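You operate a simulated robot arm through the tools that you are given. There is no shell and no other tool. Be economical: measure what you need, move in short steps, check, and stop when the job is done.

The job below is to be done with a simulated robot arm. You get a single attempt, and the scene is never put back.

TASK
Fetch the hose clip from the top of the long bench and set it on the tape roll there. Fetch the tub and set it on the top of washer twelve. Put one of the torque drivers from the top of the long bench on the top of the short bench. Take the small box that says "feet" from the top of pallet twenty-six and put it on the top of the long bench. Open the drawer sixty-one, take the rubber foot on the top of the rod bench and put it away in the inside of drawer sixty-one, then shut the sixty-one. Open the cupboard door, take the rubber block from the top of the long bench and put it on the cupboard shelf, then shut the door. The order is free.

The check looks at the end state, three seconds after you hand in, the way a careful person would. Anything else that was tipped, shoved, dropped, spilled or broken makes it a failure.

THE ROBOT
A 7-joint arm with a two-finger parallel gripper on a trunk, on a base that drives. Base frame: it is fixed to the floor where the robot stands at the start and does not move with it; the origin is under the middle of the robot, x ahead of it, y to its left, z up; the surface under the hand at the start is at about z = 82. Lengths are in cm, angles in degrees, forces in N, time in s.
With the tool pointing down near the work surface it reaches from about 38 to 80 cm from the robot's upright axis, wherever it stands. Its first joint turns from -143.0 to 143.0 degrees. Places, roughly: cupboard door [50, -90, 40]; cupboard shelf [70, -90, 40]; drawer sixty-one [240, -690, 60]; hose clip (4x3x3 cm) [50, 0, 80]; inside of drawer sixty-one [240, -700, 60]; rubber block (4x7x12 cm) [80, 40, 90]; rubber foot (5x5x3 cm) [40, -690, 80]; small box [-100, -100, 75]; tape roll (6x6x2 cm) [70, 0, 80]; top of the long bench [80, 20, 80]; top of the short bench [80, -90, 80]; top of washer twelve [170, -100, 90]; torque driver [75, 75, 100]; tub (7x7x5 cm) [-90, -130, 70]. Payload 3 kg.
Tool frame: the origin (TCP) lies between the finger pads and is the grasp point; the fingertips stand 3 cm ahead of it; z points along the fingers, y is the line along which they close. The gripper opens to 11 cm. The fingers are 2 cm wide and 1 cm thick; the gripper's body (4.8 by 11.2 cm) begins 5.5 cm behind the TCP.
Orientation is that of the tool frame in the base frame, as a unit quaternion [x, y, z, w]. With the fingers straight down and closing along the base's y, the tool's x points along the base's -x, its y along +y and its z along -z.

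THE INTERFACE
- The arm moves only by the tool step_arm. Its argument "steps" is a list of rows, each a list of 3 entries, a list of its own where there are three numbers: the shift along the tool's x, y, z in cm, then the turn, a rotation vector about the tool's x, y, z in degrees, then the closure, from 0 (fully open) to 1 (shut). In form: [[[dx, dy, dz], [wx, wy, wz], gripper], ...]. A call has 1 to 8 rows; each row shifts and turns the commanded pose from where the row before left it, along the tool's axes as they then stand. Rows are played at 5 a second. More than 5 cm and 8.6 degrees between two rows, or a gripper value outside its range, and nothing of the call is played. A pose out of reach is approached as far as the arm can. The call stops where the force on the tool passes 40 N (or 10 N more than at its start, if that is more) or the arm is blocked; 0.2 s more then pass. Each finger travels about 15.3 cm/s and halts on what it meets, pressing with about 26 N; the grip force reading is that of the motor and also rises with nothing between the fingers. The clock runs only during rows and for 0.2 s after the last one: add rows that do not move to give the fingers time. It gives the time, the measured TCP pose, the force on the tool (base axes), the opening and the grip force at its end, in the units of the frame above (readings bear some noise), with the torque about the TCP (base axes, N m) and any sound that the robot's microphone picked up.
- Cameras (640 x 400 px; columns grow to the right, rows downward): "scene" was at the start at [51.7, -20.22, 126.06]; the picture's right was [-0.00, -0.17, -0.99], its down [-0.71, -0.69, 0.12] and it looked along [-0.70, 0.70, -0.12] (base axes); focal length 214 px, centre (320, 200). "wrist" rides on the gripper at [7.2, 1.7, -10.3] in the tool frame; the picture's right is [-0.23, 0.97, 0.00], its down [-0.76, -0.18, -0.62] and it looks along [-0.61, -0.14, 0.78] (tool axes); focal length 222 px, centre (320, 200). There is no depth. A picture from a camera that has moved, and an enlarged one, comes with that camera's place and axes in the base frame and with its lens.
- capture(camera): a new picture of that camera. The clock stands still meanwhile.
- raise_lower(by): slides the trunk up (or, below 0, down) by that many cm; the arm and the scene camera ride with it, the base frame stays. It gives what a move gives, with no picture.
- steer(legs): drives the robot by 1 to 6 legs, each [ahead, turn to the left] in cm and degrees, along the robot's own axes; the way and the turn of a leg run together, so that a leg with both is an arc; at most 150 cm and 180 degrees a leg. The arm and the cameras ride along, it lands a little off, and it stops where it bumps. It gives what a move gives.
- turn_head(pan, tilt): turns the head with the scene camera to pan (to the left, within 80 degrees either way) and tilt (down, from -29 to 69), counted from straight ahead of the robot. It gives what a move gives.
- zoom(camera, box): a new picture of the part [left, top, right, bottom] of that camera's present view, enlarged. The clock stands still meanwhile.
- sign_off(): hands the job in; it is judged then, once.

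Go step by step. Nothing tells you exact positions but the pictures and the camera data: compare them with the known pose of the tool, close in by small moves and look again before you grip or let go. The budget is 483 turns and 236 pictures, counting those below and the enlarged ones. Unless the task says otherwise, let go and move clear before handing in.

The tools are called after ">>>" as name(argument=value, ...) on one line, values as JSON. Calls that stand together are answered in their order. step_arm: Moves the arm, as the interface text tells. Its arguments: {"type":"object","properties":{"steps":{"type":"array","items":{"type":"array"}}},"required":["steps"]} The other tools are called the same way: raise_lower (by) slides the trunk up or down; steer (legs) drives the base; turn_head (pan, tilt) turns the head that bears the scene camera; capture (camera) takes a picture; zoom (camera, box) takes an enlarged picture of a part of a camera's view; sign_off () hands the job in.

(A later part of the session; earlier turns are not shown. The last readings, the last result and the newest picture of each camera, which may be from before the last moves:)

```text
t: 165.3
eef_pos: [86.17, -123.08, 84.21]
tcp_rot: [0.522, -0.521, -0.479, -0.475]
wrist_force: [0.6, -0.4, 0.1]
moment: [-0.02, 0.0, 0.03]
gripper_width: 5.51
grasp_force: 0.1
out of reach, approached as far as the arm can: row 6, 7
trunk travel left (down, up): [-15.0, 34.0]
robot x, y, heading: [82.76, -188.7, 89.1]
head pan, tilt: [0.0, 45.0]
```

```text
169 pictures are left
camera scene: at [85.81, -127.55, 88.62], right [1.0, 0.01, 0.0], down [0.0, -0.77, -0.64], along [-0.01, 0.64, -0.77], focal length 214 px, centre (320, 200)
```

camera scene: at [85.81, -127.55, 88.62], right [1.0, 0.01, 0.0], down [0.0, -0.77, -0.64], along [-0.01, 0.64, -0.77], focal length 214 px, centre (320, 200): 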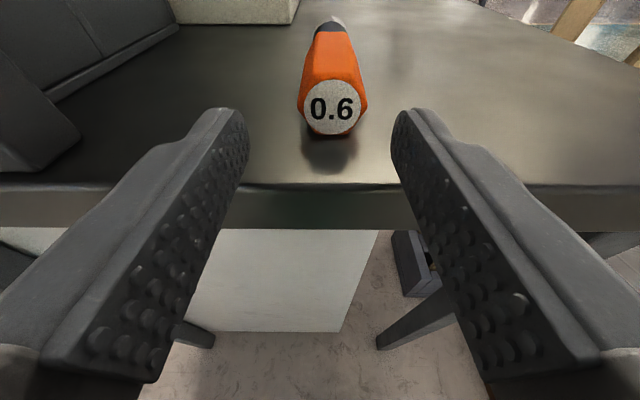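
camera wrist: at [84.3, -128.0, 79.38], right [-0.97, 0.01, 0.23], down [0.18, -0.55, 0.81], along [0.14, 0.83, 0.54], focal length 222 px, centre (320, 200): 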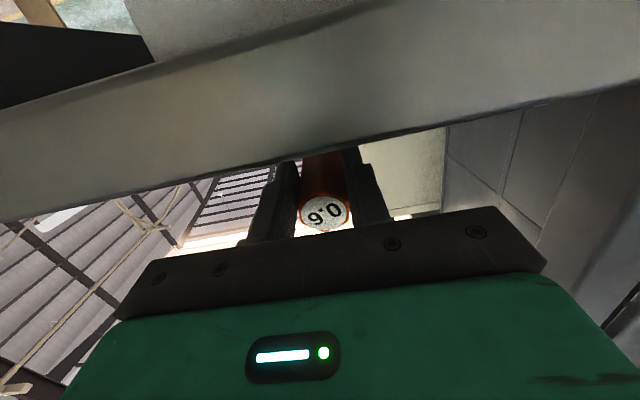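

The driver lies on the short bench. I back off, raise and return the tool to pointing down.

>>> steer(legs=[[-7, 0]])

>>> raise_lower(by=22)

>>> step_arm(steps=[[[0, 0, 0], [0, 8.5, 0], 0], [[0, 0, 0], [0, 8.5, 0], 0], [[0, 0, 0], [0, 8.5, 0], 0], [[0, 0, 0], [0, 8.5, 0], 0], [[0, 0, 0], [0, 8.5, 0], 0], [[0, 0, 0], [0, 8.5, 0], 0], [[0, 0, 0], [0, 8.5, 0], 0], [[0, 0, 0], [0, 8.5, 0], 0]])

>>> step_arm(steps=[[[0, 0, 0], [0, 8.5, 0], 0], [[0, 0, 0], [0, 8.5, 0], 0], [[4, 0, -4], [0, 0, 0], 0], [[4, 0, -4], [0, 0, 0], 0], [[3, 0, -3], [0, 0, 0], 0], [[3, 0, 0], [0, 0, 0], 0], [[0, 0, 0], [0, 0, 0], 0]])

>>> turn_head(pan=0, tilt=-29)

>>> capture(camera="scene")

```text
t: 166.3
eef_pos: [86.11, -129.91, 84.28]
tcp_rot: [-0.522, 0.522, 0.478, 0.476]
wrist_force: [0.1, 0.5, 0.2]
moment: [0.0, 0.0, 0.03]
gripper_width: 5.47
grasp_force: 0.0
trunk travel left (down, up): [-15.0, 34.0]
robot x, y, heading: [82.52, -195.59, 89.0]
head pan, tilt: [0.0, 45.0]
```

```text
t: 168.7
eef_pos: [85.97, -130.13, 106.27]
tcp_rot: [0.523, -0.522, -0.479, -0.475]
wrist_force: [0.2, 0.3, 0.4]
moment: [-0.01, 0.02, 0.02]
gripper_width: 5.51
grasp_force: 0.1
trunk travel left (down, up): [-37.0, 12.0]
robot x, y, heading: [82.22, -195.67, 89.3]
head pan, tilt: [0.0, 45.0]
```

```text
t: 170.4
eef_pos: [86.05, -130.03, 106.38]
tcp_rot: [0.701, -0.698, -0.105, -0.102]
wrist_force: [0.0, -0.3, -0.4]
moment: [0.05, -0.01, 0.0]
gripper_width: 10.99
grasp_force: 0.0
trunk travel left (down, up): [-37.0, 12.0]
robot x, y, heading: [82.77, -195.71, 89.1]
head pan, tilt: [0.0, 45.0]
```

```text
refused: row 3 steps farther than a row can; nothing moved
```

```text
t: 171.9
eef_pos: [86.11, -130.14, 106.35]
tcp_rot: [0.701, -0.698, -0.105, -0.102]
wrist_force: [0.5, -0.5, -0.5]
moment: [-0.01, -0.03, 0.02]
gripper_width: 11.03
grasp_force: 0.1
trunk travel left (down, up): [-37.0, 12.0]
robot x, y, heading: [82.78, -195.34, 88.9]
head pan, tilt: [0.0, -28.6]
```

```text
168 pictures are left
camera scene: at [85.71, -117.46, 116.74], right [1.0, 0.01, 0.0], down [0.0, -0.7, -0.71], along [-0.01, 0.71, -0.7], focal length 214 px, centre (320, 200)
```

scene: 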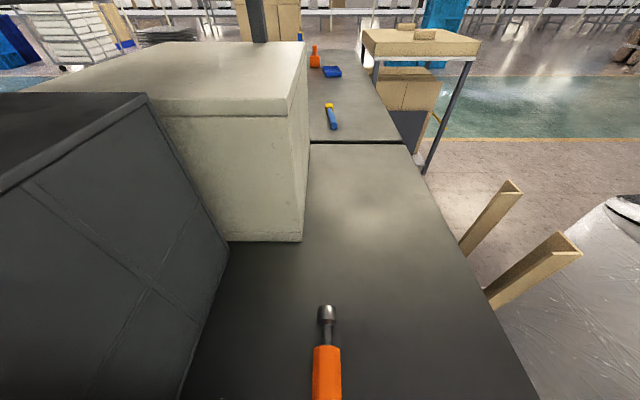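

The driver rests on the short bench with plenty of margin. Now I straighten the tool and tuck the arm, then go to the pallet for the tub and the box.

>>> step_arm(steps=[[[0, 0, 0], [0, 8.5, 0], 0], [[0, 0, 0], [0, 8.5, 0], 0], [[3, 0, -3], [0, 0, 0], 0], [[3, 0, -3], [0, 0, 0], 0], [[3, 0, -3], [0, 0, 0], 0], [[4, 0, -2], [0, 0, 0], 0], [[3, 0, 0], [0, 0, 0], 0], [[0, 0, 0], [0, 0, 0], 0]])

>>> turn_head(pan=-40, tilt=-20)

>>> capture(camera="scene")

```text
t: 173.7
eef_pos: [86.08, -146.19, 117.22]
tcp_rot: [0.708, -0.706, 0.0, 0.002]
wrist_force: [0.8, 0.1, 0.2]
moment: [0.0, -0.04, 0.03]
gripper_width: 11.02
grasp_force: 0.0
trunk travel left (down, up): [-37.0, 12.0]
robot x, y, heading: [82.76, -195.68, 89.0]
head pan, tilt: [0.0, -28.6]
```

```text
t: 174.8
eef_pos: [86.09, -146.04, 117.26]
tcp_rot: [0.709, -0.705, -0.001, 0.002]
wrist_force: [-0.7, 0.6, 0.0]
moment: [0.0, -0.05, 0.01]
gripper_width: 11.02
grasp_force: 0.1
trunk travel left (down, up): [-37.0, 12.0]
robot x, y, heading: [82.55, -195.53, 89.0]
head pan, tilt: [-40.0, -20.0]
```

```text
167 pictures are left
camera scene: at [90.57, -132.16, 124.39], right [0.77, 0.01, 0.64], down [0.22, -0.94, -0.26], along [0.6, 0.34, -0.72], focal length 214 px, centre (320, 200)
```

scene: 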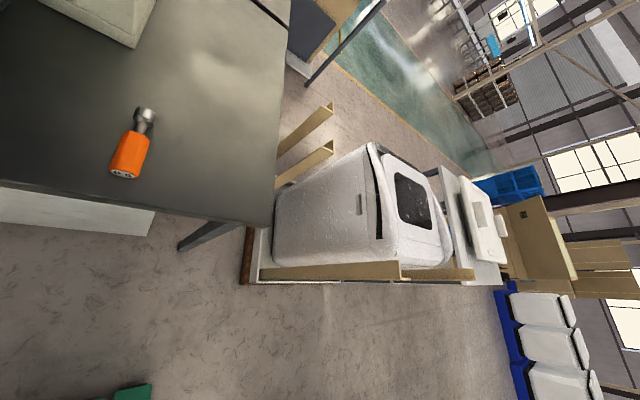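

I turn to face -x and head for the pallet.

>>> turn_head(pan=0, tilt=-29)

>>> steer(legs=[[0, 88]])

>>> capture(camera="scene")

```text
t: 175.8
eef_pos: [86.09, -146.15, 117.14]
tcp_rot: [0.709, -0.705, -0.001, 0.002]
wrist_force: [0.4, 1.3, -0.1]
moment: [0.03, 0.0, 0.03]
gripper_width: 11.01
grasp_force: 0.0
trunk travel left (down, up): [-37.0, 12.0]
robot x, y, heading: [83.0, -195.77, 89.1]
head pan, tilt: [0.0, -28.6]
```

```text
t: 180.1
eef_pos: [32.94, -191.8, 117.27]
tcp_rot: [1.0, -0.003, 0.001, 0.002]
wrist_force: [0.3, 0.5, -0.1]
moment: [0.02, 0.0, -0.02]
gripper_width: 11.01
grasp_force: 0.1
trunk travel left (down, up): [-37.0, 12.0]
robot x, y, heading: [82.58, -189.99, 178.2]
head pan, tilt: [0.0, -28.6]
```

```text
166 pictures are left
camera scene: at [17.62, -191.61, 123.52], right [0.01, 1.0, 0.0], down [0.88, -0.01, -0.48], along [-0.48, 0.0, -0.88], focal length 214 px, centre (320, 200)
```

scene: 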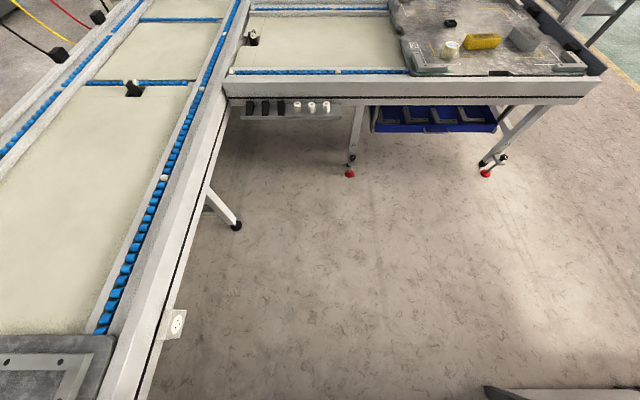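

Pallet 26 with several items is in view. I zoom in to identify them.

>>> zoom(camera="scene", box=[380, 0, 600, 110])

```text
2.91 times, centred on (490, 55) of scene
camera zoom: at [17.62, -191.61, 123.52], right [0.01, 1.0, 0.0], down [0.88, -0.01, -0.48], along [-0.48, 0.0, -0.88], focal length 624 px, centre (-174, 622)
```

zoom: 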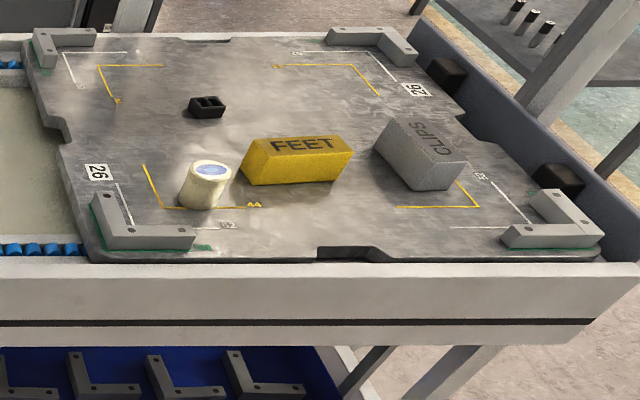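

Tub (white with blue contents) is at about (-88, -132), FEET box about (-93, -116). I drive to face them from about (-28, -125).

>>> steer(legs=[[108, 0], [0, -88], [62, 0], [0, 90]])

>>> turn_head(pan=0, tilt=-10)

>>> capture(camera="scene")

```text
t: 196.4
eef_pos: [-72.97, -128.52, 117.37]
tcp_rot: [1.0, 0.023, 0.001, 0.002]
wrist_force: [0.3, 0.2, -0.1]
moment: [0.0, 0.03, -0.02]
gripper_width: 10.98
grasp_force: 0.0
trunk travel left (down, up): [-37.0, 12.0]
robot x, y, heading: [-23.75, -120.16, -179.2]
head pan, tilt: [0.0, -28.6]
```

```text
t: 197.2
eef_pos: [-73.04, -128.39, 117.32]
tcp_rot: [1.0, 0.021, 0.0, 0.002]
wrist_force: [-0.1, -0.9, 0.4]
moment: [0.04, -0.01, 0.01]
gripper_width: 11.04
grasp_force: 0.1
trunk travel left (down, up): [-37.0, 12.0]
robot x, y, heading: [-23.86, -120.12, -179.1]
head pan, tilt: [0.0, -10.0]
```

```text
164 pictures are left
camera scene: at [-85.89, -128.91, 121.89], right [-0.04, 1.0, 0.0], down [0.98, 0.04, -0.17], along [-0.17, -0.01, -0.98], focal length 214 px, centre (320, 200)
```

scene: 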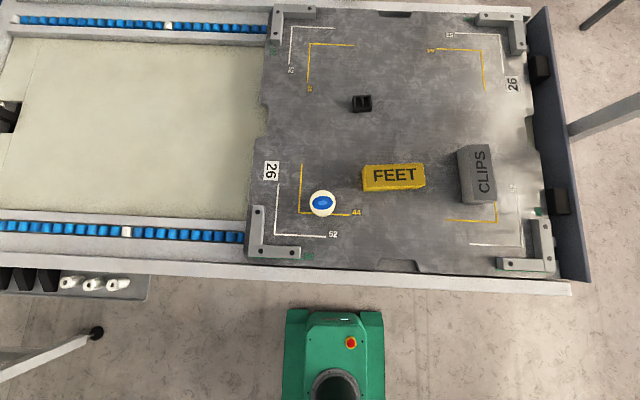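

I move the hand over the tub to measure more closely.

>>> step_arm(steps=[[[-4, 0, 2.5], [0, 0, 0], 0], [[-4, 0, 2.5], [0, 0, 0], 0], [[-4, 0, 2.5], [0, 0, 0], 0], [[-4, 0, 2.5], [0, 0, 0], 0], [[-2, 0, 2.5], [0, 0, 0], 0], [[0, 0, 0], [0, 0, 0], 0]])

>>> turn_head(pan=0, tilt=45)

>>> capture(camera="scene")

>>> capture(camera="wrist")

```text
t: 198.7
eef_pos: [-91.25, -129.21, 104.77]
tcp_rot: [1.0, 0.023, 0.001, 0.002]
wrist_force: [-0.1, 0.8, -0.2]
moment: [0.03, 0.01, 0.0]
gripper_width: 11.02
grasp_force: 0.1
trunk travel left (down, up): [-37.0, 12.0]
robot x, y, heading: [-23.7, -119.92, -179.4]
head pan, tilt: [0.0, -10.0]
```

```text
t: 199.9
eef_pos: [-91.28, -129.28, 104.82]
tcp_rot: [1.0, 0.023, 0.0, 0.002]
wrist_force: [0.1, -0.3, 0.0]
moment: [-0.05, -0.01, 0.01]
gripper_width: 10.99
grasp_force: 0.0
trunk travel left (down, up): [-37.0, 12.0]
robot x, y, heading: [-23.57, -119.98, -178.9]
head pan, tilt: [0.0, 45.0]
```

```text
163 pictures are left
camera scene: at [-95.44, -129.34, 109.66], right [-0.04, 1.0, 0.0], down [0.71, 0.03, 0.71], along [0.71, 0.03, -0.71], focal length 214 px, centre (320, 200)
```

scene: 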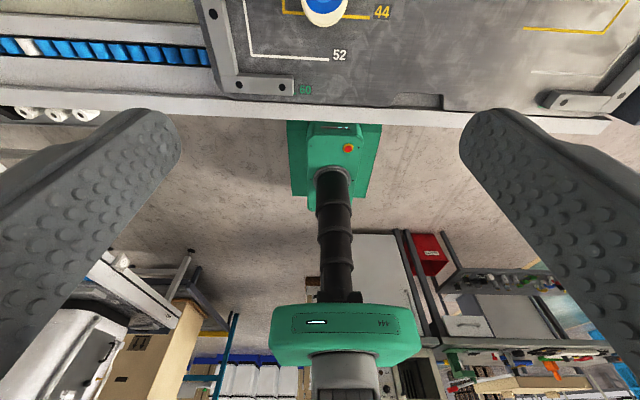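

```text
162 pictures are left
camera wrist: at [-83.9, -130.57, 115.18], right [-0.18, -0.98, 0.0], down [-0.77, 0.15, 0.62], along [-0.61, 0.11, -0.78], focal length 222 px, centre (320, 200)
```

wrist: 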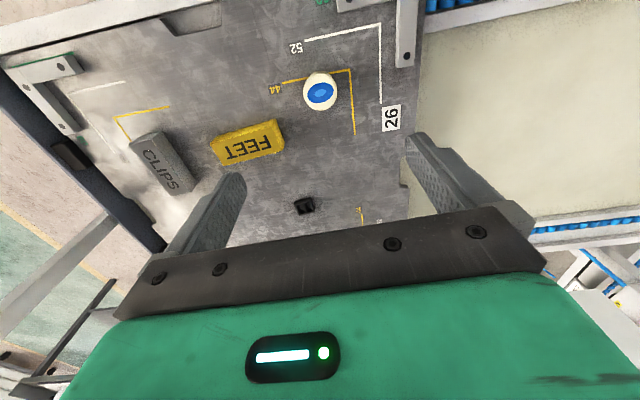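

Tub top centre is about (-93.4, -129.0, 72.2). I align, lower the trunk 20 cm and recheck.

>>> step_arm(steps=[[[-2.1, -0.3, 0], [0, 0, 0], 0.1], [[0, 0, 0], [0, 0, 0], 0.1]])

>>> raise_lower(by=-20)

>>> capture(camera="scene")

```text
t: 200.5
eef_pos: [-93.33, -129.14, 104.77]
tcp_rot: [1.0, 0.022, 0.001, 0.002]
wrist_force: [-0.9, 0.3, 0.3]
moment: [0.02, -0.01, -0.02]
gripper_width: 9.9
grasp_force: 0.0
trunk travel left (down, up): [-37.0, 12.0]
robot x, y, heading: [-23.19, -120.01, -179.2]
head pan, tilt: [0.0, 45.0]
```

```text
t: 202.7
eef_pos: [-93.32, -129.01, 84.77]
tcp_rot: [1.0, 0.023, 0.001, 0.002]
wrist_force: [-0.4, 0.3, 0.5]
moment: [0.03, -0.01, -0.01]
gripper_width: 9.89
grasp_force: 0.1
trunk travel left (down, up): [-17.0, 32.0]
robot x, y, heading: [-23.38, -120.06, -179.1]
head pan, tilt: [0.0, 45.0]
```

```text
161 pictures are left
camera scene: at [-97.53, -129.17, 89.68], right [-0.04, 1.0, 0.0], down [0.7, 0.03, 0.71], along [0.71, 0.03, -0.71], focal length 214 px, centre (320, 200)
```

scene: 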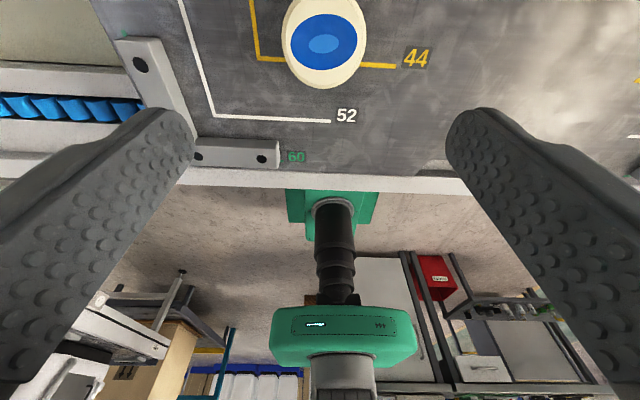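

I lower more while shifting slightly and re-measure.

>>> step_arm(steps=[[[-0.5, -0.1, 3], [0, 0, 0], 0.1], [[0, 0, 3], [0, 0, 0], 0.1], [[0, 0, 0], [0, 0, 0], 0.1]])

>>> capture(camera="scene")

>>> capture(camera="wrist")

```text
t: 203.5
eef_pos: [-93.48, -129.12, 78.62]
tcp_rot: [1.0, 0.023, 0.001, 0.003]
wrist_force: [0.0, 0.0, 0.5]
moment: [0.0, 0.0, -0.02]
gripper_width: 9.92
grasp_force: 0.0
trunk travel left (down, up): [-17.0, 32.0]
robot x, y, heading: [-23.43, -120.06, -179.0]
head pan, tilt: [0.0, 45.0]
```

```text
160 pictures are left
camera scene: at [-97.82, -129.29, 83.6], right [-0.04, 1.0, 0.0], down [0.7, 0.03, 0.71], along [0.71, 0.03, -0.71], focal length 214 px, centre (320, 200)
```

scene: 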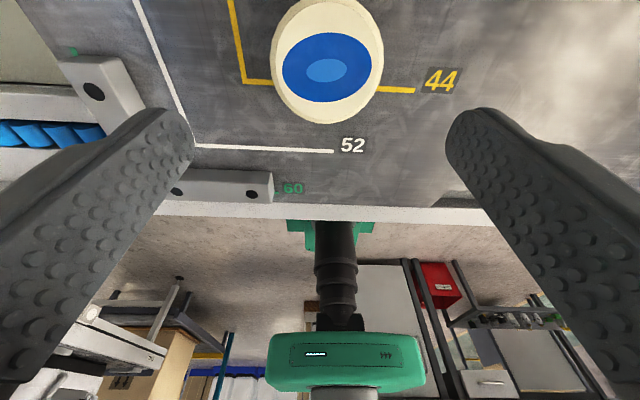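

```text
159 pictures are left
camera wrist: at [-86.29, -130.52, 89.12], right [-0.18, -0.98, 0.0], down [-0.77, 0.15, 0.62], along [-0.61, 0.11, -0.78], focal length 222 px, centre (320, 200)
```

wrist: 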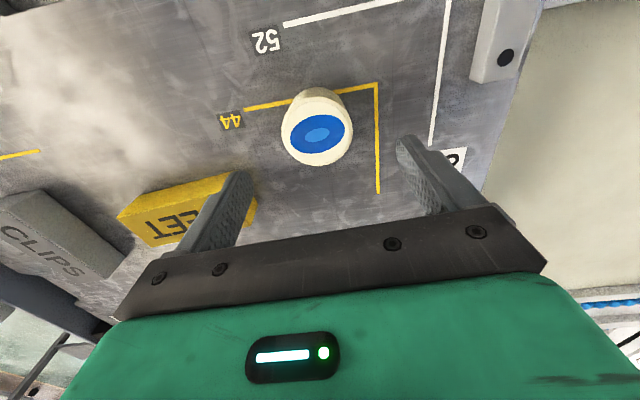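

Centre is about (-94.3, -129.0). I go down beside it.

>>> step_arm(steps=[[[-0.8, -0.1, 2], [0, 0, 0], 0.1], [[0, 0, 2], [0, 0, 0], 0.1], [[0, 0, 2], [0, 0, 0], 0.1], [[0, 0, 1], [0, 0, 0], 0.1], [[0, 0, 0], [0, 0, 0], 0.1]])

>>> capture(camera="scene")

```text
t: 204.7
eef_pos: [-94.54, -129.14, 71.82]
tcp_rot: [1.0, 0.022, 0.0, 0.002]
wrist_force: [0.4, 0.3, -0.8]
moment: [-0.02, 0.0, -0.01]
gripper_width: 9.9
grasp_force: 0.0
trunk travel left (down, up): [-17.0, 32.0]
robot x, y, heading: [-23.66, -120.39, -179.3]
head pan, tilt: [0.0, 45.0]
```

```text
158 pictures are left
camera scene: at [-98.81, -129.15, 76.67], right [-0.04, 1.0, 0.0], down [0.7, 0.03, 0.71], along [0.71, 0.03, -0.71], focal length 214 px, centre (320, 200)
```

scene: 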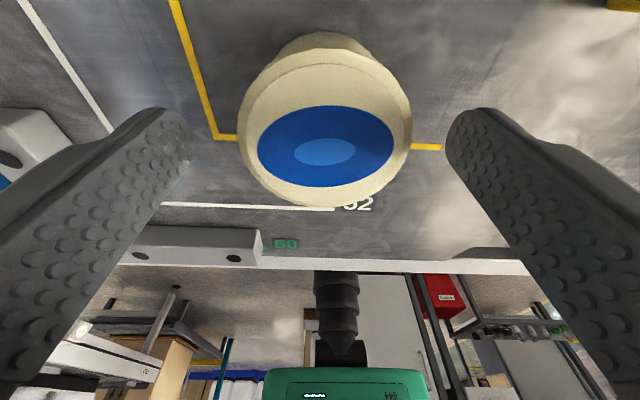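

The tub is centred between the fingers; its top is at about z 70. I lower 2 cm and close.

>>> step_arm(steps=[[[0, 0, 1], [0, 0, 0], 0.1], [[0, 0, 1], [0, 0, 0], 0.1], [[0, 0, 0], [0, 0, 0], 0.3], [[0, 0, 0], [0, 0, 0], 0.45], [[0, 0, 0], [0, 0, 0], 0.6], [[0, 0, 0], [0, 0, 0], 0.8], [[0, 0, 0], [0, 0, 0], 1]])

>>> capture(camera="scene")

```text
t: 206.3
eef_pos: [-94.52, -129.05, 69.72]
tcp_rot: [1.0, 0.023, 0.002, 0.002]
wrist_force: [-1.1, -0.2, 1.7]
moment: [0.08, 0.04, -0.02]
gripper_width: 5.99
grasp_force: 26.0
trunk travel left (down, up): [-17.0, 32.0]
robot x, y, heading: [-23.55, -120.57, -178.9]
head pan, tilt: [0.0, 45.0]
```

```text
157 pictures are left
camera scene: at [-98.74, -129.15, 74.69], right [-0.04, 1.0, 0.0], down [0.71, 0.03, 0.71], along [0.71, 0.03, -0.71], focal length 214 px, centre (320, 200)
```

scene: 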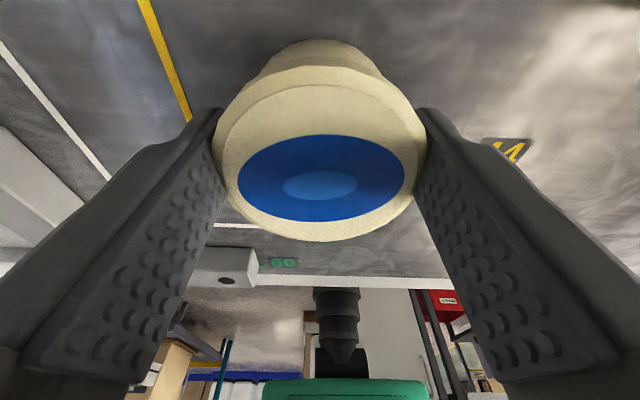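

The tub is held. I lift straight up with the trunk.

>>> raise_lower(by=25)

>>> step_arm(steps=[[[0, 0, -4], [0, 0, 0], 1], [[0, 0, -4], [0, 0, 0], 1], [[4, 0, -2], [0, 0, 0], 1], [[4, 0, -2], [0, 0, 0], 1], [[4, 0, -2], [0, 0, 0], 1], [[4, 0, -2], [0, 0, 0], 1], [[4, 0, -2], [0, 0, 0], 1], [[0, 0, 0], [0, 0, 0], 1]])

>>> capture(camera="scene")

```text
t: 208.8
eef_pos: [-94.56, -128.96, 94.72]
tcp_rot: [1.0, 0.023, 0.0, 0.002]
wrist_force: [0.5, 0.1, -0.1]
moment: [-0.01, -0.01, -0.03]
gripper_width: 5.98
grasp_force: 26.2
trunk travel left (down, up): [-42.0, 7.0]
robot x, y, heading: [-23.58, -120.32, -179.2]
head pan, tilt: [0.0, 45.0]
```

```text
t: 210.6
eef_pos: [-74.57, -127.97, 112.88]
tcp_rot: [1.0, 0.022, 0.001, 0.002]
wrist_force: [0.6, 0.7, -0.1]
moment: [0.0, 0.03, 0.06]
gripper_width: 5.95
grasp_force: 26.2
trunk travel left (down, up): [-42.0, 7.0]
robot x, y, heading: [-23.93, -120.27, -179.2]
head pan, tilt: [0.0, 45.0]
```

```text
156 pictures are left
camera scene: at [-78.8, -128.08, 117.77], right [-0.04, 1.0, 0.0], down [0.71, 0.03, 0.71], along [0.71, 0.03, -0.71], focal length 214 px, centre (320, 200)
```

scene: 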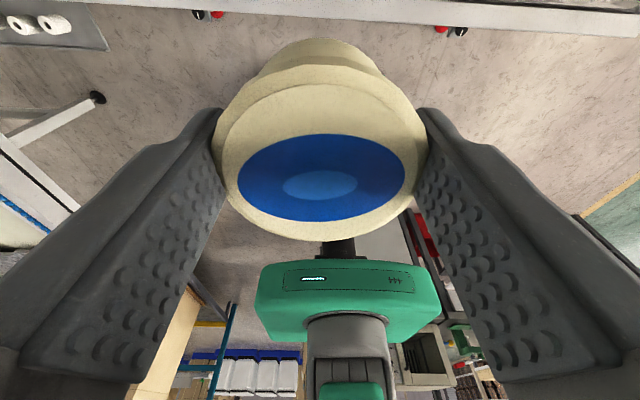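

The tub is held well. I drive round toward the washer in stages.

>>> turn_head(pan=0, tilt=-29)

>>> steer(legs=[[0, 88], [63, 0], [0, 90], [110, 0]])

>>> capture(camera="scene")

```text
t: 212.1
eef_pos: [-74.6, -127.92, 112.76]
tcp_rot: [1.0, 0.022, 0.001, 0.001]
wrist_force: [-0.1, 0.7, -1.3]
moment: [0.03, 0.02, -0.04]
gripper_width: 5.97
grasp_force: 26.7
trunk travel left (down, up): [-42.0, 7.0]
robot x, y, heading: [-23.23, -120.44, -179.3]
head pan, tilt: [0.0, -28.6]
```

```text
t: 222.9
eef_pos: [26.96, -179.85, 112.91]
tcp_rot: [0.037, 0.999, 0.001, 0.0]
wrist_force: [-0.8, 2.2, 0.3]
moment: [-0.12, -0.05, 0.04]
gripper_width: 5.96
grasp_force: 26.3
trunk travel left (down, up): [-42.0, 7.0]
robot x, y, heading: [-25.7, -190.89, -4.3]
head pan, tilt: [0.0, -28.6]
stopped in leg 3: the robot was blocked; the commanded pose is now the measured one
```

```text
155 pictures are left
camera scene: at [41.59, -180.97, 119.25], right [-0.07, -1.0, 0.0], down [-0.88, 0.07, -0.48], along [0.48, -0.03, -0.88], focal length 214 px, centre (320, 200)
```

scene: 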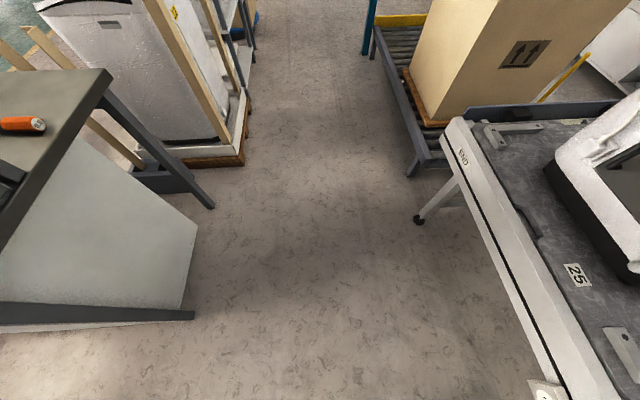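

Blocked again near the end of a turn. I look at the base itself to learn why.

>>> turn_head(pan=0, tilt=30)

>>> capture(camera="scene")

>>> turn_head(pan=50, tilt=50)

>>> capture(camera="scene")

>>> turn_head(pan=-50, tilt=50)

>>> capture(camera="scene")

```text
t: 224.2
eef_pos: [27.01, -180.11, 112.95]
tcp_rot: [0.037, 0.999, 0.001, 0.0]
wrist_force: [-0.2, 0.0, -0.6]
moment: [-0.02, -0.03, 0.01]
gripper_width: 5.96
grasp_force: 26.2
trunk travel left (down, up): [-42.0, 7.0]
robot x, y, heading: [-25.95, -191.09, -4.0]
head pan, tilt: [0.0, 30.0]
```

```text
154 pictures are left
camera scene: at [32.78, -180.53, 116.9], right [-0.07, -1.0, 0.0], down [-0.86, 0.06, 0.5], along [-0.5, 0.04, -0.87], focal length 214 px, centre (320, 200)
```

scene: 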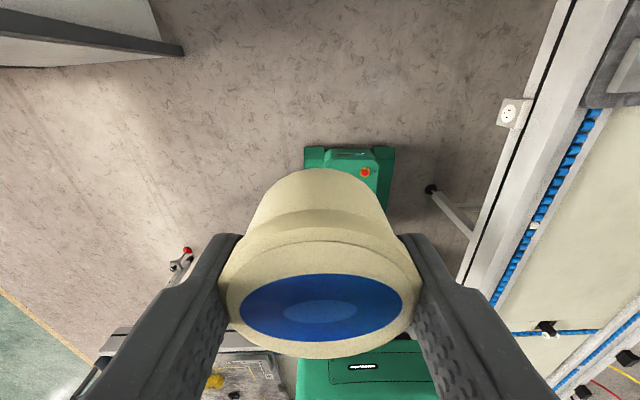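

```text
t: 225.4
eef_pos: [26.98, -180.08, 112.82]
tcp_rot: [0.036, 0.999, 0.002, 0.001]
wrist_force: [0.1, -0.1, -1.4]
moment: [-0.05, 0.0, 0.02]
gripper_width: 5.96
grasp_force: 25.5
trunk travel left (down, up): [-42.0, 7.0]
robot x, y, heading: [-26.06, -190.84, -4.2]
head pan, tilt: [50.0, 50.0]
```

```text
153 pictures are left
camera scene: at [30.26, -174.45, 121.01], right [-0.05, -0.64, -0.77], down [-0.68, -0.54, 0.49], along [-0.73, 0.55, -0.41], focal length 214 px, centre (320, 200)
```

scene: 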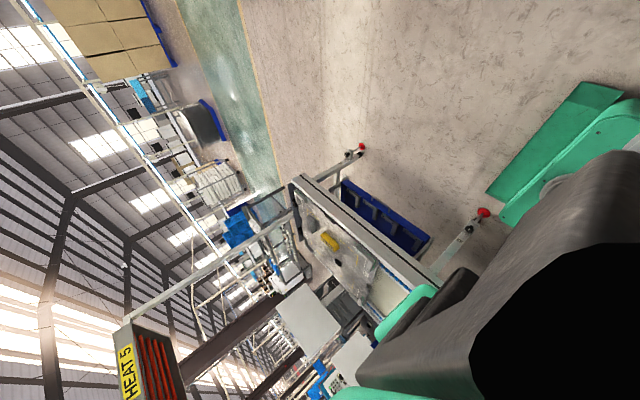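

```text
t: 227.2
eef_pos: [27.01, -180.08, 113.0]
tcp_rot: [0.037, 0.999, 0.001, 0.0]
wrist_force: [-0.4, -0.2, -1.1]
moment: [0.01, -0.01, 0.01]
gripper_width: 5.95
grasp_force: 25.8
trunk travel left (down, up): [-42.0, 7.0]
robot x, y, heading: [-26.01, -190.72, -4.0]
head pan, tilt: [-50.0, 50.0]
```

```text
152 pictures are left
camera scene: at [29.39, -186.2, 120.98], right [-0.05, -0.64, 0.76], down [-0.6, 0.63, 0.49], along [-0.8, -0.43, -0.41], focal length 214 px, centre (320, 200)
```

scene: 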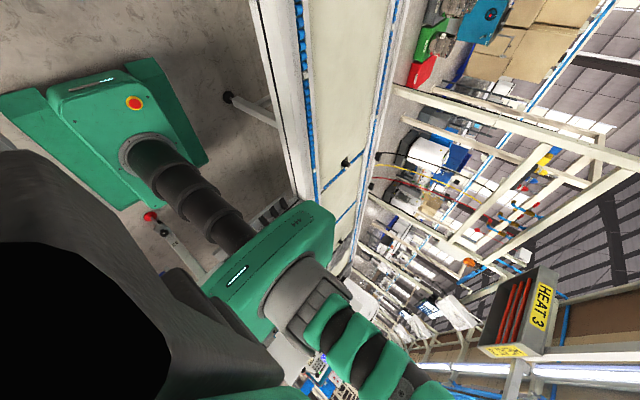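

The reading matches: the base is at (-26, -191) and the hand has drifted 15 cm to its left while turning. I recentre the hand and go on, turning in smaller bits.

>>> step_arm(steps=[[[1, -4, 0], [0, 0, 0], 1], [[1, -4, 0], [0, 0, 0], 1], [[1, -4, 0], [0, 0, 0], 1], [[1, -2.5, 0], [0, 0, 0], 1], [[0, 0, 0], [0, 0, 0], 1]])

>>> turn_head(pan=0, tilt=-29)

>>> steer(legs=[[120, 4]])

>>> capture(camera="scene")

```text
t: 228.3
eef_pos: [22.0, -194.11, 112.88]
tcp_rot: [0.037, 0.999, 0.001, 0.0]
wrist_force: [-0.1, -1.0, -0.7]
moment: [0.03, 0.01, -0.01]
gripper_width: 5.96
grasp_force: 26.6
trunk travel left (down, up): [-42.0, 7.0]
robot x, y, heading: [-26.01, -191.01, -4.0]
head pan, tilt: [-50.0, 50.0]
```

```text
t: 229.9
eef_pos: [22.07, -194.22, 113.03]
tcp_rot: [0.037, 0.999, 0.002, 0.0]
wrist_force: [0.0, -0.8, -0.8]
moment: [0.01, 0.01, 0.02]
gripper_width: 5.94
grasp_force: 26.3
trunk travel left (down, up): [-42.0, 7.0]
robot x, y, heading: [-26.09, -191.07, -4.2]
head pan, tilt: [0.0, -28.6]
```

```text
t: 235.9
eef_pos: [141.56, -196.2, 113.01]
tcp_rot: [0.007, 1.0, 0.001, 0.0]
wrist_force: [-0.6, 0.1, -0.6]
moment: [-0.01, 0.0, -0.02]
gripper_width: 5.98
grasp_force: 25.8
trunk travel left (down, up): [-42.0, 7.0]
robot x, y, heading: [93.65, -195.82, -0.7]
head pan, tilt: [0.0, -28.6]
```

```text
151 pictures are left
camera scene: at [156.29, -196.41, 119.23], right [-0.01, -1.0, 0.0], down [-0.88, 0.01, -0.48], along [0.48, 0.0, -0.88], focal length 214 px, centre (320, 200)
```

scene: 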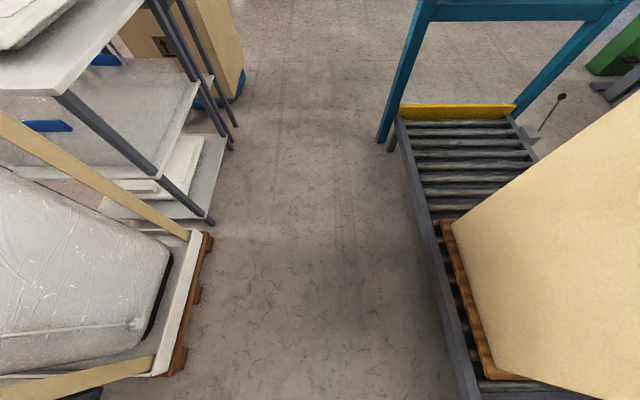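

I drive on to beside the washer and turn left to face it.

>>> steer(legs=[[70, 0], [0, 45], [0, 45]])

>>> capture(camera="scene")

```text
t: 244.4
eef_pos: [161.58, -148.64, 113.16]
tcp_rot: [0.713, -0.701, -0.001, 0.0]
wrist_force: [-0.6, 0.6, -0.8]
moment: [-0.02, -0.14, 0.0]
gripper_width: 5.96
grasp_force: 26.0
trunk travel left (down, up): [-42.0, 7.0]
robot x, y, heading: [168.8, -196.9, 89.2]
head pan, tilt: [0.0, -28.6]
stopped in leg 3: the robot was blocked; the commanded pose is now the measured one
```

```text
150 pictures are left
camera scene: at [160.95, -133.67, 119.46], right [1.0, 0.02, 0.0], down [0.01, -0.88, -0.48], along [-0.01, 0.48, -0.88], focal length 214 px, centre (320, 200)
```

scene: 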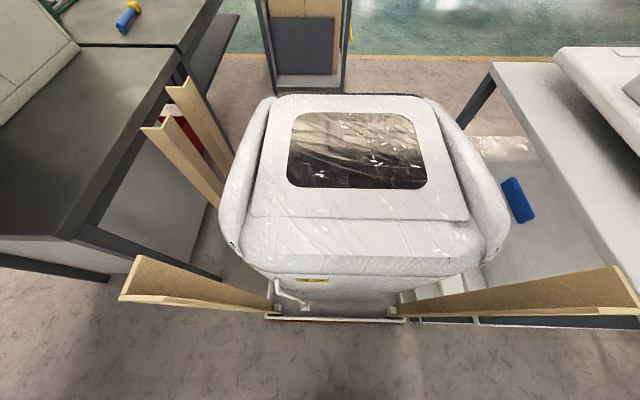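

Again it ended about where wanted. The washer top with its window is ahead, centre about (166, -107). I drive closer and move the tub over it.

>>> steer(legs=[[17, 0]])

>>> step_arm(steps=[[[-4, -1, 0], [0, 0, 0], 1], [[-4, -1, 0], [0, 0, 0], 1], [[-4, -1, 0], [0, 0, 0], 1], [[-4, -0.5, 0], [0, 0, 0], 1], [[-4, 0, 0], [0, 0, 0], 1], [[0, 0, 0], [0, 0, 0], 1]])

>>> turn_head(pan=0, tilt=30)

>>> capture(camera="scene")

>>> capture(camera="wrist")

```text
t: 245.9
eef_pos: [161.77, -131.74, 112.98]
tcp_rot: [0.714, -0.7, -0.001, 0.001]
wrist_force: [0.5, 0.7, -1.1]
moment: [0.02, 0.02, 0.01]
gripper_width: 5.95
grasp_force: 25.5
trunk travel left (down, up): [-42.0, 7.0]
robot x, y, heading: [169.06, -179.87, 89.5]
head pan, tilt: [0.0, -28.6]
```

```text
t: 247.3
eef_pos: [164.78, -111.54, 113.15]
tcp_rot: [0.714, -0.7, -0.001, 0.0]
wrist_force: [0.9, 1.1, -1.0]
moment: [-0.01, 0.01, 0.0]
gripper_width: 5.97
grasp_force: 26.0
trunk travel left (down, up): [-42.0, 7.0]
robot x, y, heading: [168.95, -179.76, 89.5]
head pan, tilt: [0.0, -28.6]
```

```text
t: 248.6
eef_pos: [164.77, -111.64, 113.11]
tcp_rot: [0.714, -0.7, -0.002, 0.0]
wrist_force: [0.1, -0.1, -1.2]
moment: [0.0, -0.03, -0.02]
gripper_width: 5.96
grasp_force: 26.5
trunk travel left (down, up): [-42.0, 7.0]
robot x, y, heading: [168.99, -180.09, 89.4]
head pan, tilt: [0.0, 30.0]
```

```text
149 pictures are left
camera scene: at [164.33, -105.34, 117.11], right [1.0, 0.02, 0.0], down [0.02, -0.87, 0.5], along [0.01, -0.5, -0.87], focal length 214 px, centre (320, 200)
```

scene: 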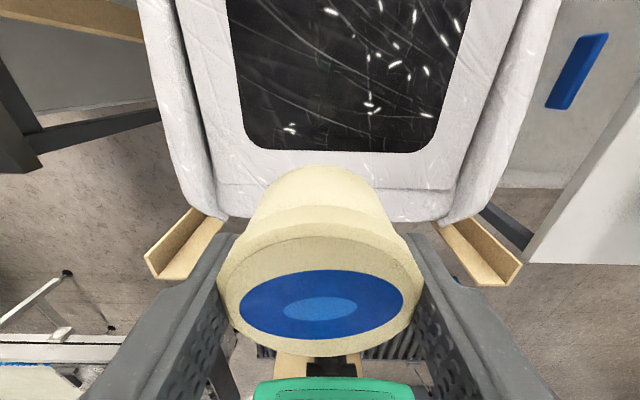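

```text
148 pictures are left
camera wrist: at [163.27, -118.86, 123.51], right [-0.98, 0.21, 0.0], down [0.16, 0.76, 0.62], along [0.13, 0.61, -0.78], focal length 222 px, centre (320, 200)
```

wrist: 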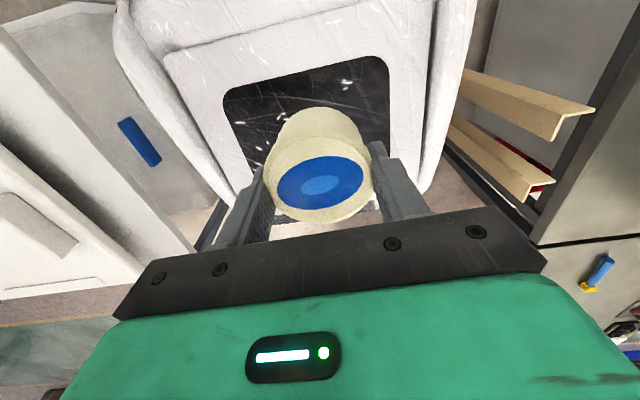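

I move 5.5 cm further to be over the window's middle and descend.

>>> step_arm(steps=[[[-2.8, -0.5, 0], [0, 0, 0], 1], [[-2.8, -0.5, 2], [0, 0, 0], 1], [[0, 0, 4], [0, 0, 0], 1], [[0, 0, 4], [0, 0, 0], 1], [[0, 0, 3], [0, 0, 0], 1], [[0, 0, 0], [0, 0, 0], 1]])

>>> capture(camera="scene")

>>> capture(camera="wrist")

```text
t: 250.0
eef_pos: [165.78, -106.05, 100.21]
tcp_rot: [0.714, -0.7, -0.001, 0.001]
wrist_force: [-0.4, 0.3, -2.0]
moment: [-0.04, 0.01, 0.02]
gripper_width: 5.94
grasp_force: 26.9
trunk travel left (down, up): [-42.0, 7.0]
robot x, y, heading: [168.8, -179.84, 89.4]
head pan, tilt: [0.0, 30.0]
```

```text
147 pictures are left
camera scene: at [165.3, -99.77, 104.14], right [1.0, 0.02, 0.0], down [0.02, -0.87, 0.5], along [0.01, -0.5, -0.87], focal length 214 px, centre (320, 200)
```

scene: 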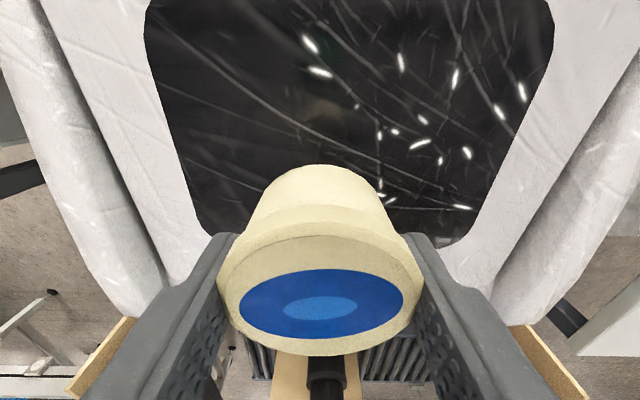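

```text
146 pictures are left
camera wrist: at [164.24, -113.29, 110.51], right [-0.98, 0.21, 0.0], down [0.16, 0.76, 0.62], along [0.13, 0.61, -0.78], focal length 222 px, centre (320, 200)
```

wrist: 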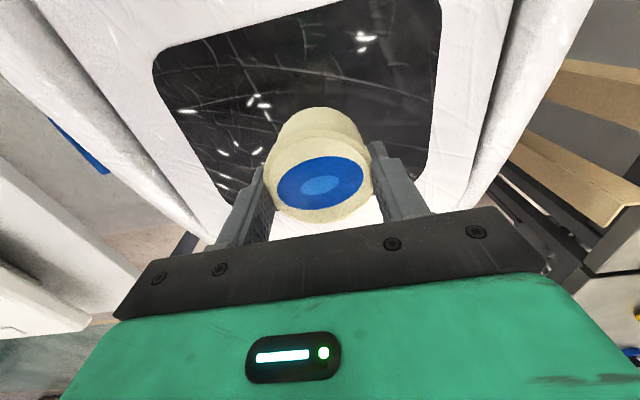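

I descend to contact in small steps.

>>> step_arm(steps=[[[0, 0, 2], [0, 0, 0], 1], [[0, 0, 1.5], [0, 0, 0], 1], [[0, 0, 0.7], [0, 0, 0], 1], [[0, 0, 0.4], [0, 0, 0], 1], [[0, 0, 0], [0, 0, 0], 1]])

>>> capture(camera="scene")

```text
t: 251.2
eef_pos: [165.76, -106.1, 95.5]
tcp_rot: [0.714, -0.7, -0.002, 0.0]
wrist_force: [-0.5, -0.3, -0.8]
moment: [0.02, -0.01, 0.04]
gripper_width: 5.96
grasp_force: 26.4
trunk travel left (down, up): [-42.0, 7.0]
robot x, y, heading: [169.61, -179.76, 89.5]
head pan, tilt: [0.0, 30.0]
```

```text
145 pictures are left
camera scene: at [165.3, -99.93, 99.55], right [1.0, 0.02, 0.0], down [0.02, -0.87, 0.5], along [0.01, -0.5, -0.87], focal length 214 px, centre (320, 200)
```

scene: 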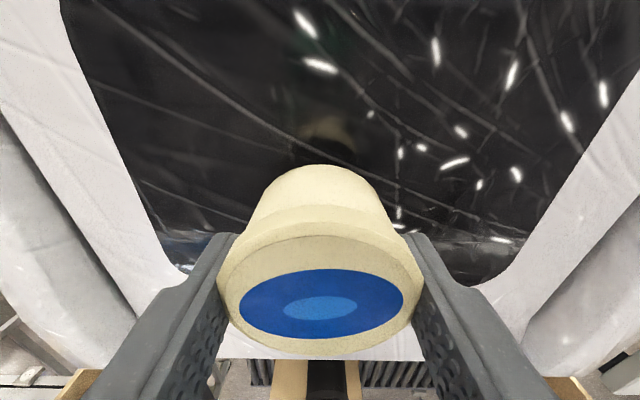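

>>> step_arm(steps=[[[0, 0, 0.5], [0, 0, 0], 1], [[0, 0, 0.4], [0, 0, 0], 1], [[0, 0, 0.4], [0, 0, 0], 1], [[0, 0, 0], [0, 0, 0], 1]])

>>> zoom(camera="scene", box=[220, 80, 420, 205])

```text
t: 252.2
eef_pos: [165.73, -106.11, 94.21]
tcp_rot: [0.715, -0.7, -0.002, 0.0]
wrist_force: [0.0, -0.2, -1.3]
moment: [-0.03, -0.03, -0.02]
gripper_width: 5.9
grasp_force: 26.3
trunk travel left (down, up): [-42.0, 7.0]
robot x, y, heading: [169.08, -179.81, 89.3]
head pan, tilt: [0.0, 30.0]
```

```text
3.20 times, centred on (320, 142) of scene
camera zoom: at [165.29, -99.84, 98.29], right [1.0, 0.02, 0.0], down [0.02, -0.87, 0.5], along [0.01, -0.5, -0.87], focal length 686 px, centre (320, 384)
```

zoom: 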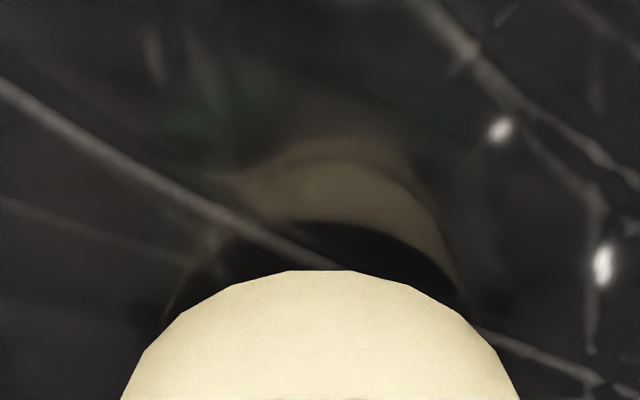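

A small gap remains per the reflection. I continue.

>>> step_arm(steps=[[[0, 0, 0.3], [0, 0, 0], 1], [[0, 0, 0.3], [0, 0, 0], 1], [[0, 0, 0.2], [0, 0, 0], 1], [[0, 0, 0], [0, 0, 0], 1]])

>>> zoom(camera="scene", box=[220, 80, 420, 205])

```text
t: 253.2
eef_pos: [165.71, -106.03, 93.64]
tcp_rot: [0.714, -0.7, -0.002, 0.001]
wrist_force: [-0.6, -1.2, -0.9]
moment: [-0.03, 0.02, 0.02]
gripper_width: 5.93
grasp_force: 26.4
trunk travel left (down, up): [-42.0, 7.0]
robot x, y, heading: [169.29, -179.76, 89.7]
head pan, tilt: [0.0, 30.0]
```

```text
3.20 times, centred on (320, 142) of scene
camera zoom: at [165.28, -99.85, 97.5], right [1.0, 0.02, 0.0], down [0.02, -0.87, 0.5], along [0.01, -0.5, -0.87], focal length 686 px, centre (320, 384)
```

zoom: 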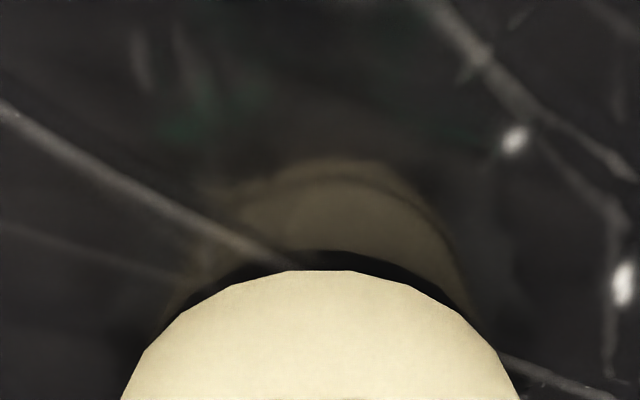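

>>> step_arm(steps=[[[0, 0, 0.3], [0, 0, 0], 1], [[0, 0, 0.2], [0, 0, 0], 1], [[0, 0, 0.15], [0, 0, 0], 1], [[0, 0, 0], [0, 0, 0], 1]])

>>> zoom(camera="scene", box=[220, 80, 420, 205])

```text
t: 254.2
eef_pos: [165.69, -106.01, 92.97]
tcp_rot: [0.715, -0.699, -0.003, 0.0]
wrist_force: [-2.4, 2.2, 19.8]
moment: [-0.3, -0.21, -0.05]
gripper_width: 5.94
grasp_force: 25.3
trunk travel left (down, up): [-42.0, 7.0]
robot x, y, heading: [169.32, -179.75, 89.2]
head pan, tilt: [0.0, 30.0]
```

```text
3.20 times, centred on (320, 142) of scene
camera zoom: at [165.27, -99.86, 97.01], right [1.0, 0.02, 0.0], down [0.02, -0.87, 0.5], along [0.01, -0.5, -0.87], focal length 686 px, centre (320, 384)
```

zoom: 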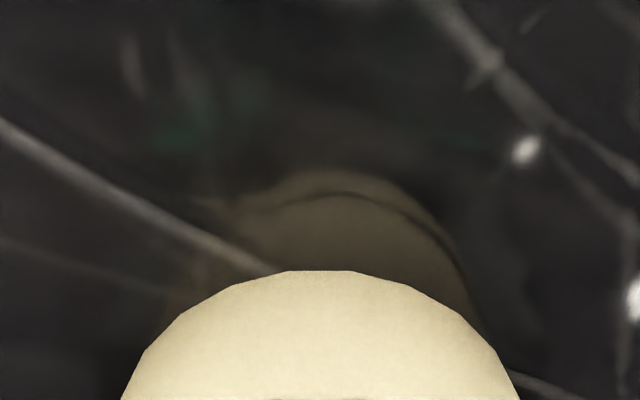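

Contact, 20 N. I ease up by 0.1 cm, open, and rise clear.

>>> step_arm(steps=[[[0, 0, -0.1], [0, 0, 0], 1], [[0, 0, 0], [0, 0, 0], 0.4], [[0, 0, 0], [0, 0, 0], 0.2], [[0, 0, 0], [0, 0, 0], 0.1], [[0, 0, -2], [0, 0, 0], 0.1], [[0, 0, -4], [0, 0, 0], 0.1], [[0, 0, -4], [0, 0, 0], 0.1], [[0, 0, -4], [0, 0, 0], 0]])

>>> capture(camera="scene")

>>> capture(camera="wrist")

```text
t: 256.0
eef_pos: [165.65, -105.94, 106.86]
tcp_rot: [0.714, -0.7, -0.003, 0.001]
wrist_force: [0.2, -1.5, 0.3]
moment: [-0.01, -0.01, 0.01]
gripper_width: 11.0
grasp_force: 0.0
trunk travel left (down, up): [-42.0, 7.0]
robot x, y, heading: [169.09, -179.85, 89.6]
head pan, tilt: [0.0, 30.0]
```

```text
141 pictures are left
camera scene: at [165.26, -99.85, 110.9], right [1.0, 0.02, 0.0], down [0.02, -0.87, 0.5], along [0.01, -0.5, -0.87], focal length 214 px, centre (320, 200)
```

scene: 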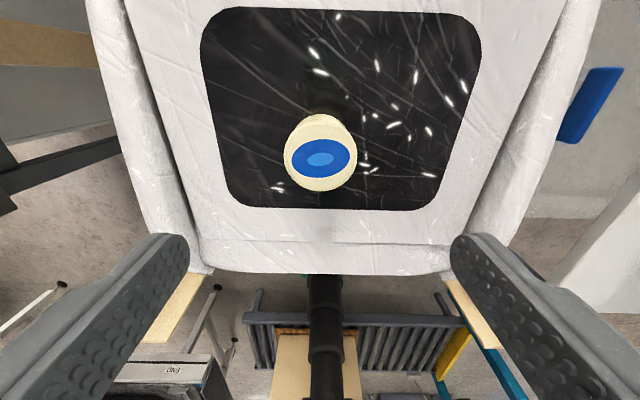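

```text
140 pictures are left
camera wrist: at [164.2, -113.36, 117.29], right [-0.98, 0.21, 0.0], down [0.16, 0.76, 0.62], along [0.13, 0.61, -0.78], focal length 222 px, centre (320, 200)
```

wrist: 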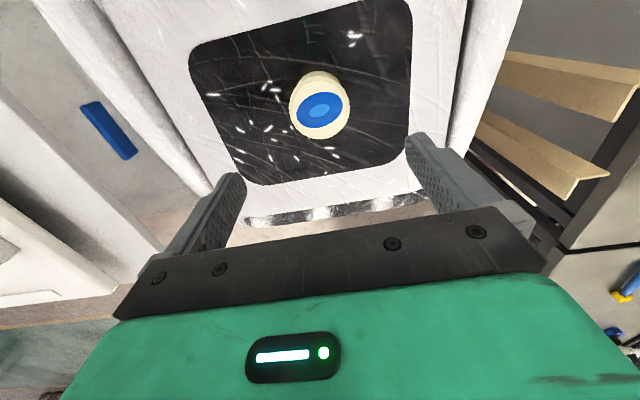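

The tub stands on the washer. Next the far job at y ≈ -690, since I'm on this side: I tuck the arm and look for a way.

>>> step_arm(steps=[[[4, 0, -1], [0, 0, 0], 0], [[4, -1, -1], [0, 0, 0], 0], [[4, -1, -1], [0, 0, 0], 0], [[4, -1, -1], [0, 0, 0], 0], [[4, 0, -1], [0, 0, 0], 0], [[4, 0, -1], [0, 0, 0], 0], [[1, 0, 0], [0, 0, 0], 0]])

>>> steer(legs=[[-14, 0], [0, -90]])

>>> turn_head(pan=-60, tilt=-29)

>>> capture(camera="scene")

>>> turn_head(pan=0, tilt=-29)

>>> capture(camera="scene")

```text
t: 257.6
eef_pos: [169.28, -130.96, 112.93]
tcp_rot: [0.714, -0.7, -0.003, 0.0]
wrist_force: [0.0, 0.0, -0.9]
moment: [0.01, -0.02, -0.02]
gripper_width: 11.01
grasp_force: 0.1
trunk travel left (down, up): [-42.0, 7.0]
robot x, y, heading: [169.17, -179.54, 89.3]
head pan, tilt: [0.0, 30.0]
```

```text
t: 262.9
eef_pos: [217.87, -194.84, 112.87]
tcp_rot: [-0.003, 1.0, 0.002, 0.0]
wrist_force: [0.3, -1.0, -0.6]
moment: [-0.06, -0.02, -0.01]
gripper_width: 10.99
grasp_force: 0.1
trunk travel left (down, up): [-42.0, 7.0]
robot x, y, heading: [169.0, -187.64, -1.0]
head pan, tilt: [0.0, 30.0]
```

```text
t: 264.1
eef_pos: [217.87, -194.78, 113.0]
tcp_rot: [-0.003, 1.0, 0.001, 0.0]
wrist_force: [0.2, -0.4, -0.4]
moment: [0.0, -0.03, -0.01]
gripper_width: 10.98
grasp_force: 0.0
trunk travel left (down, up): [-42.0, 7.0]
robot x, y, heading: [169.03, -188.03, -1.1]
head pan, tilt: [-60.0, -28.6]
```

```text
139 pictures are left
camera scene: at [232.56, -200.52, 122.68], right [0.0, -0.5, 0.86], down [-0.87, -0.42, -0.24], along [0.48, -0.76, -0.44], focal length 214 px, centre (320, 200)
```

scene: 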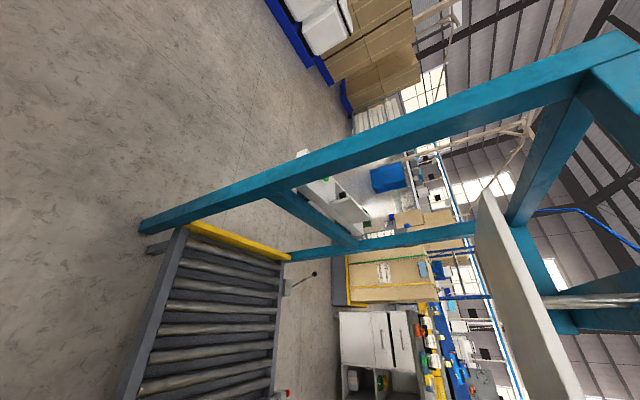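

```text
t: 265.4
eef_pos: [217.93, -194.87, 113.04]
tcp_rot: [-0.003, 1.0, 0.001, 0.001]
wrist_force: [-0.3, -0.2, -0.1]
moment: [0.0, -0.01, 0.0]
gripper_width: 10.99
grasp_force: 0.0
trunk travel left (down, up): [-42.0, 7.0]
robot x, y, heading: [169.14, -187.46, -0.9]
head pan, tilt: [0.0, -28.6]
```

```text
138 pictures are left
camera scene: at [232.53, -194.74, 119.35], right [0.01, -1.0, 0.0], down [-0.88, 0.0, -0.48], along [0.48, 0.01, -0.88], focal length 214 px, centre (320, 200)
```

scene: 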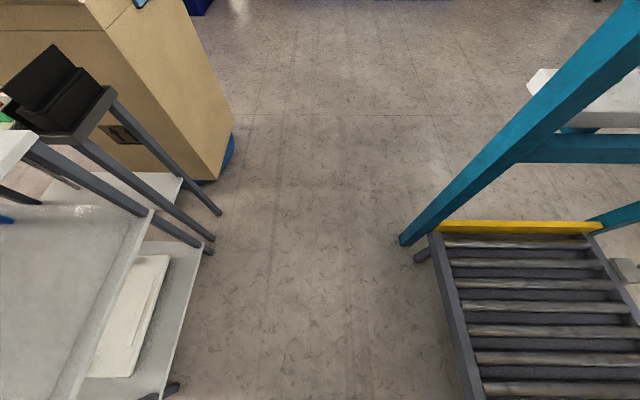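

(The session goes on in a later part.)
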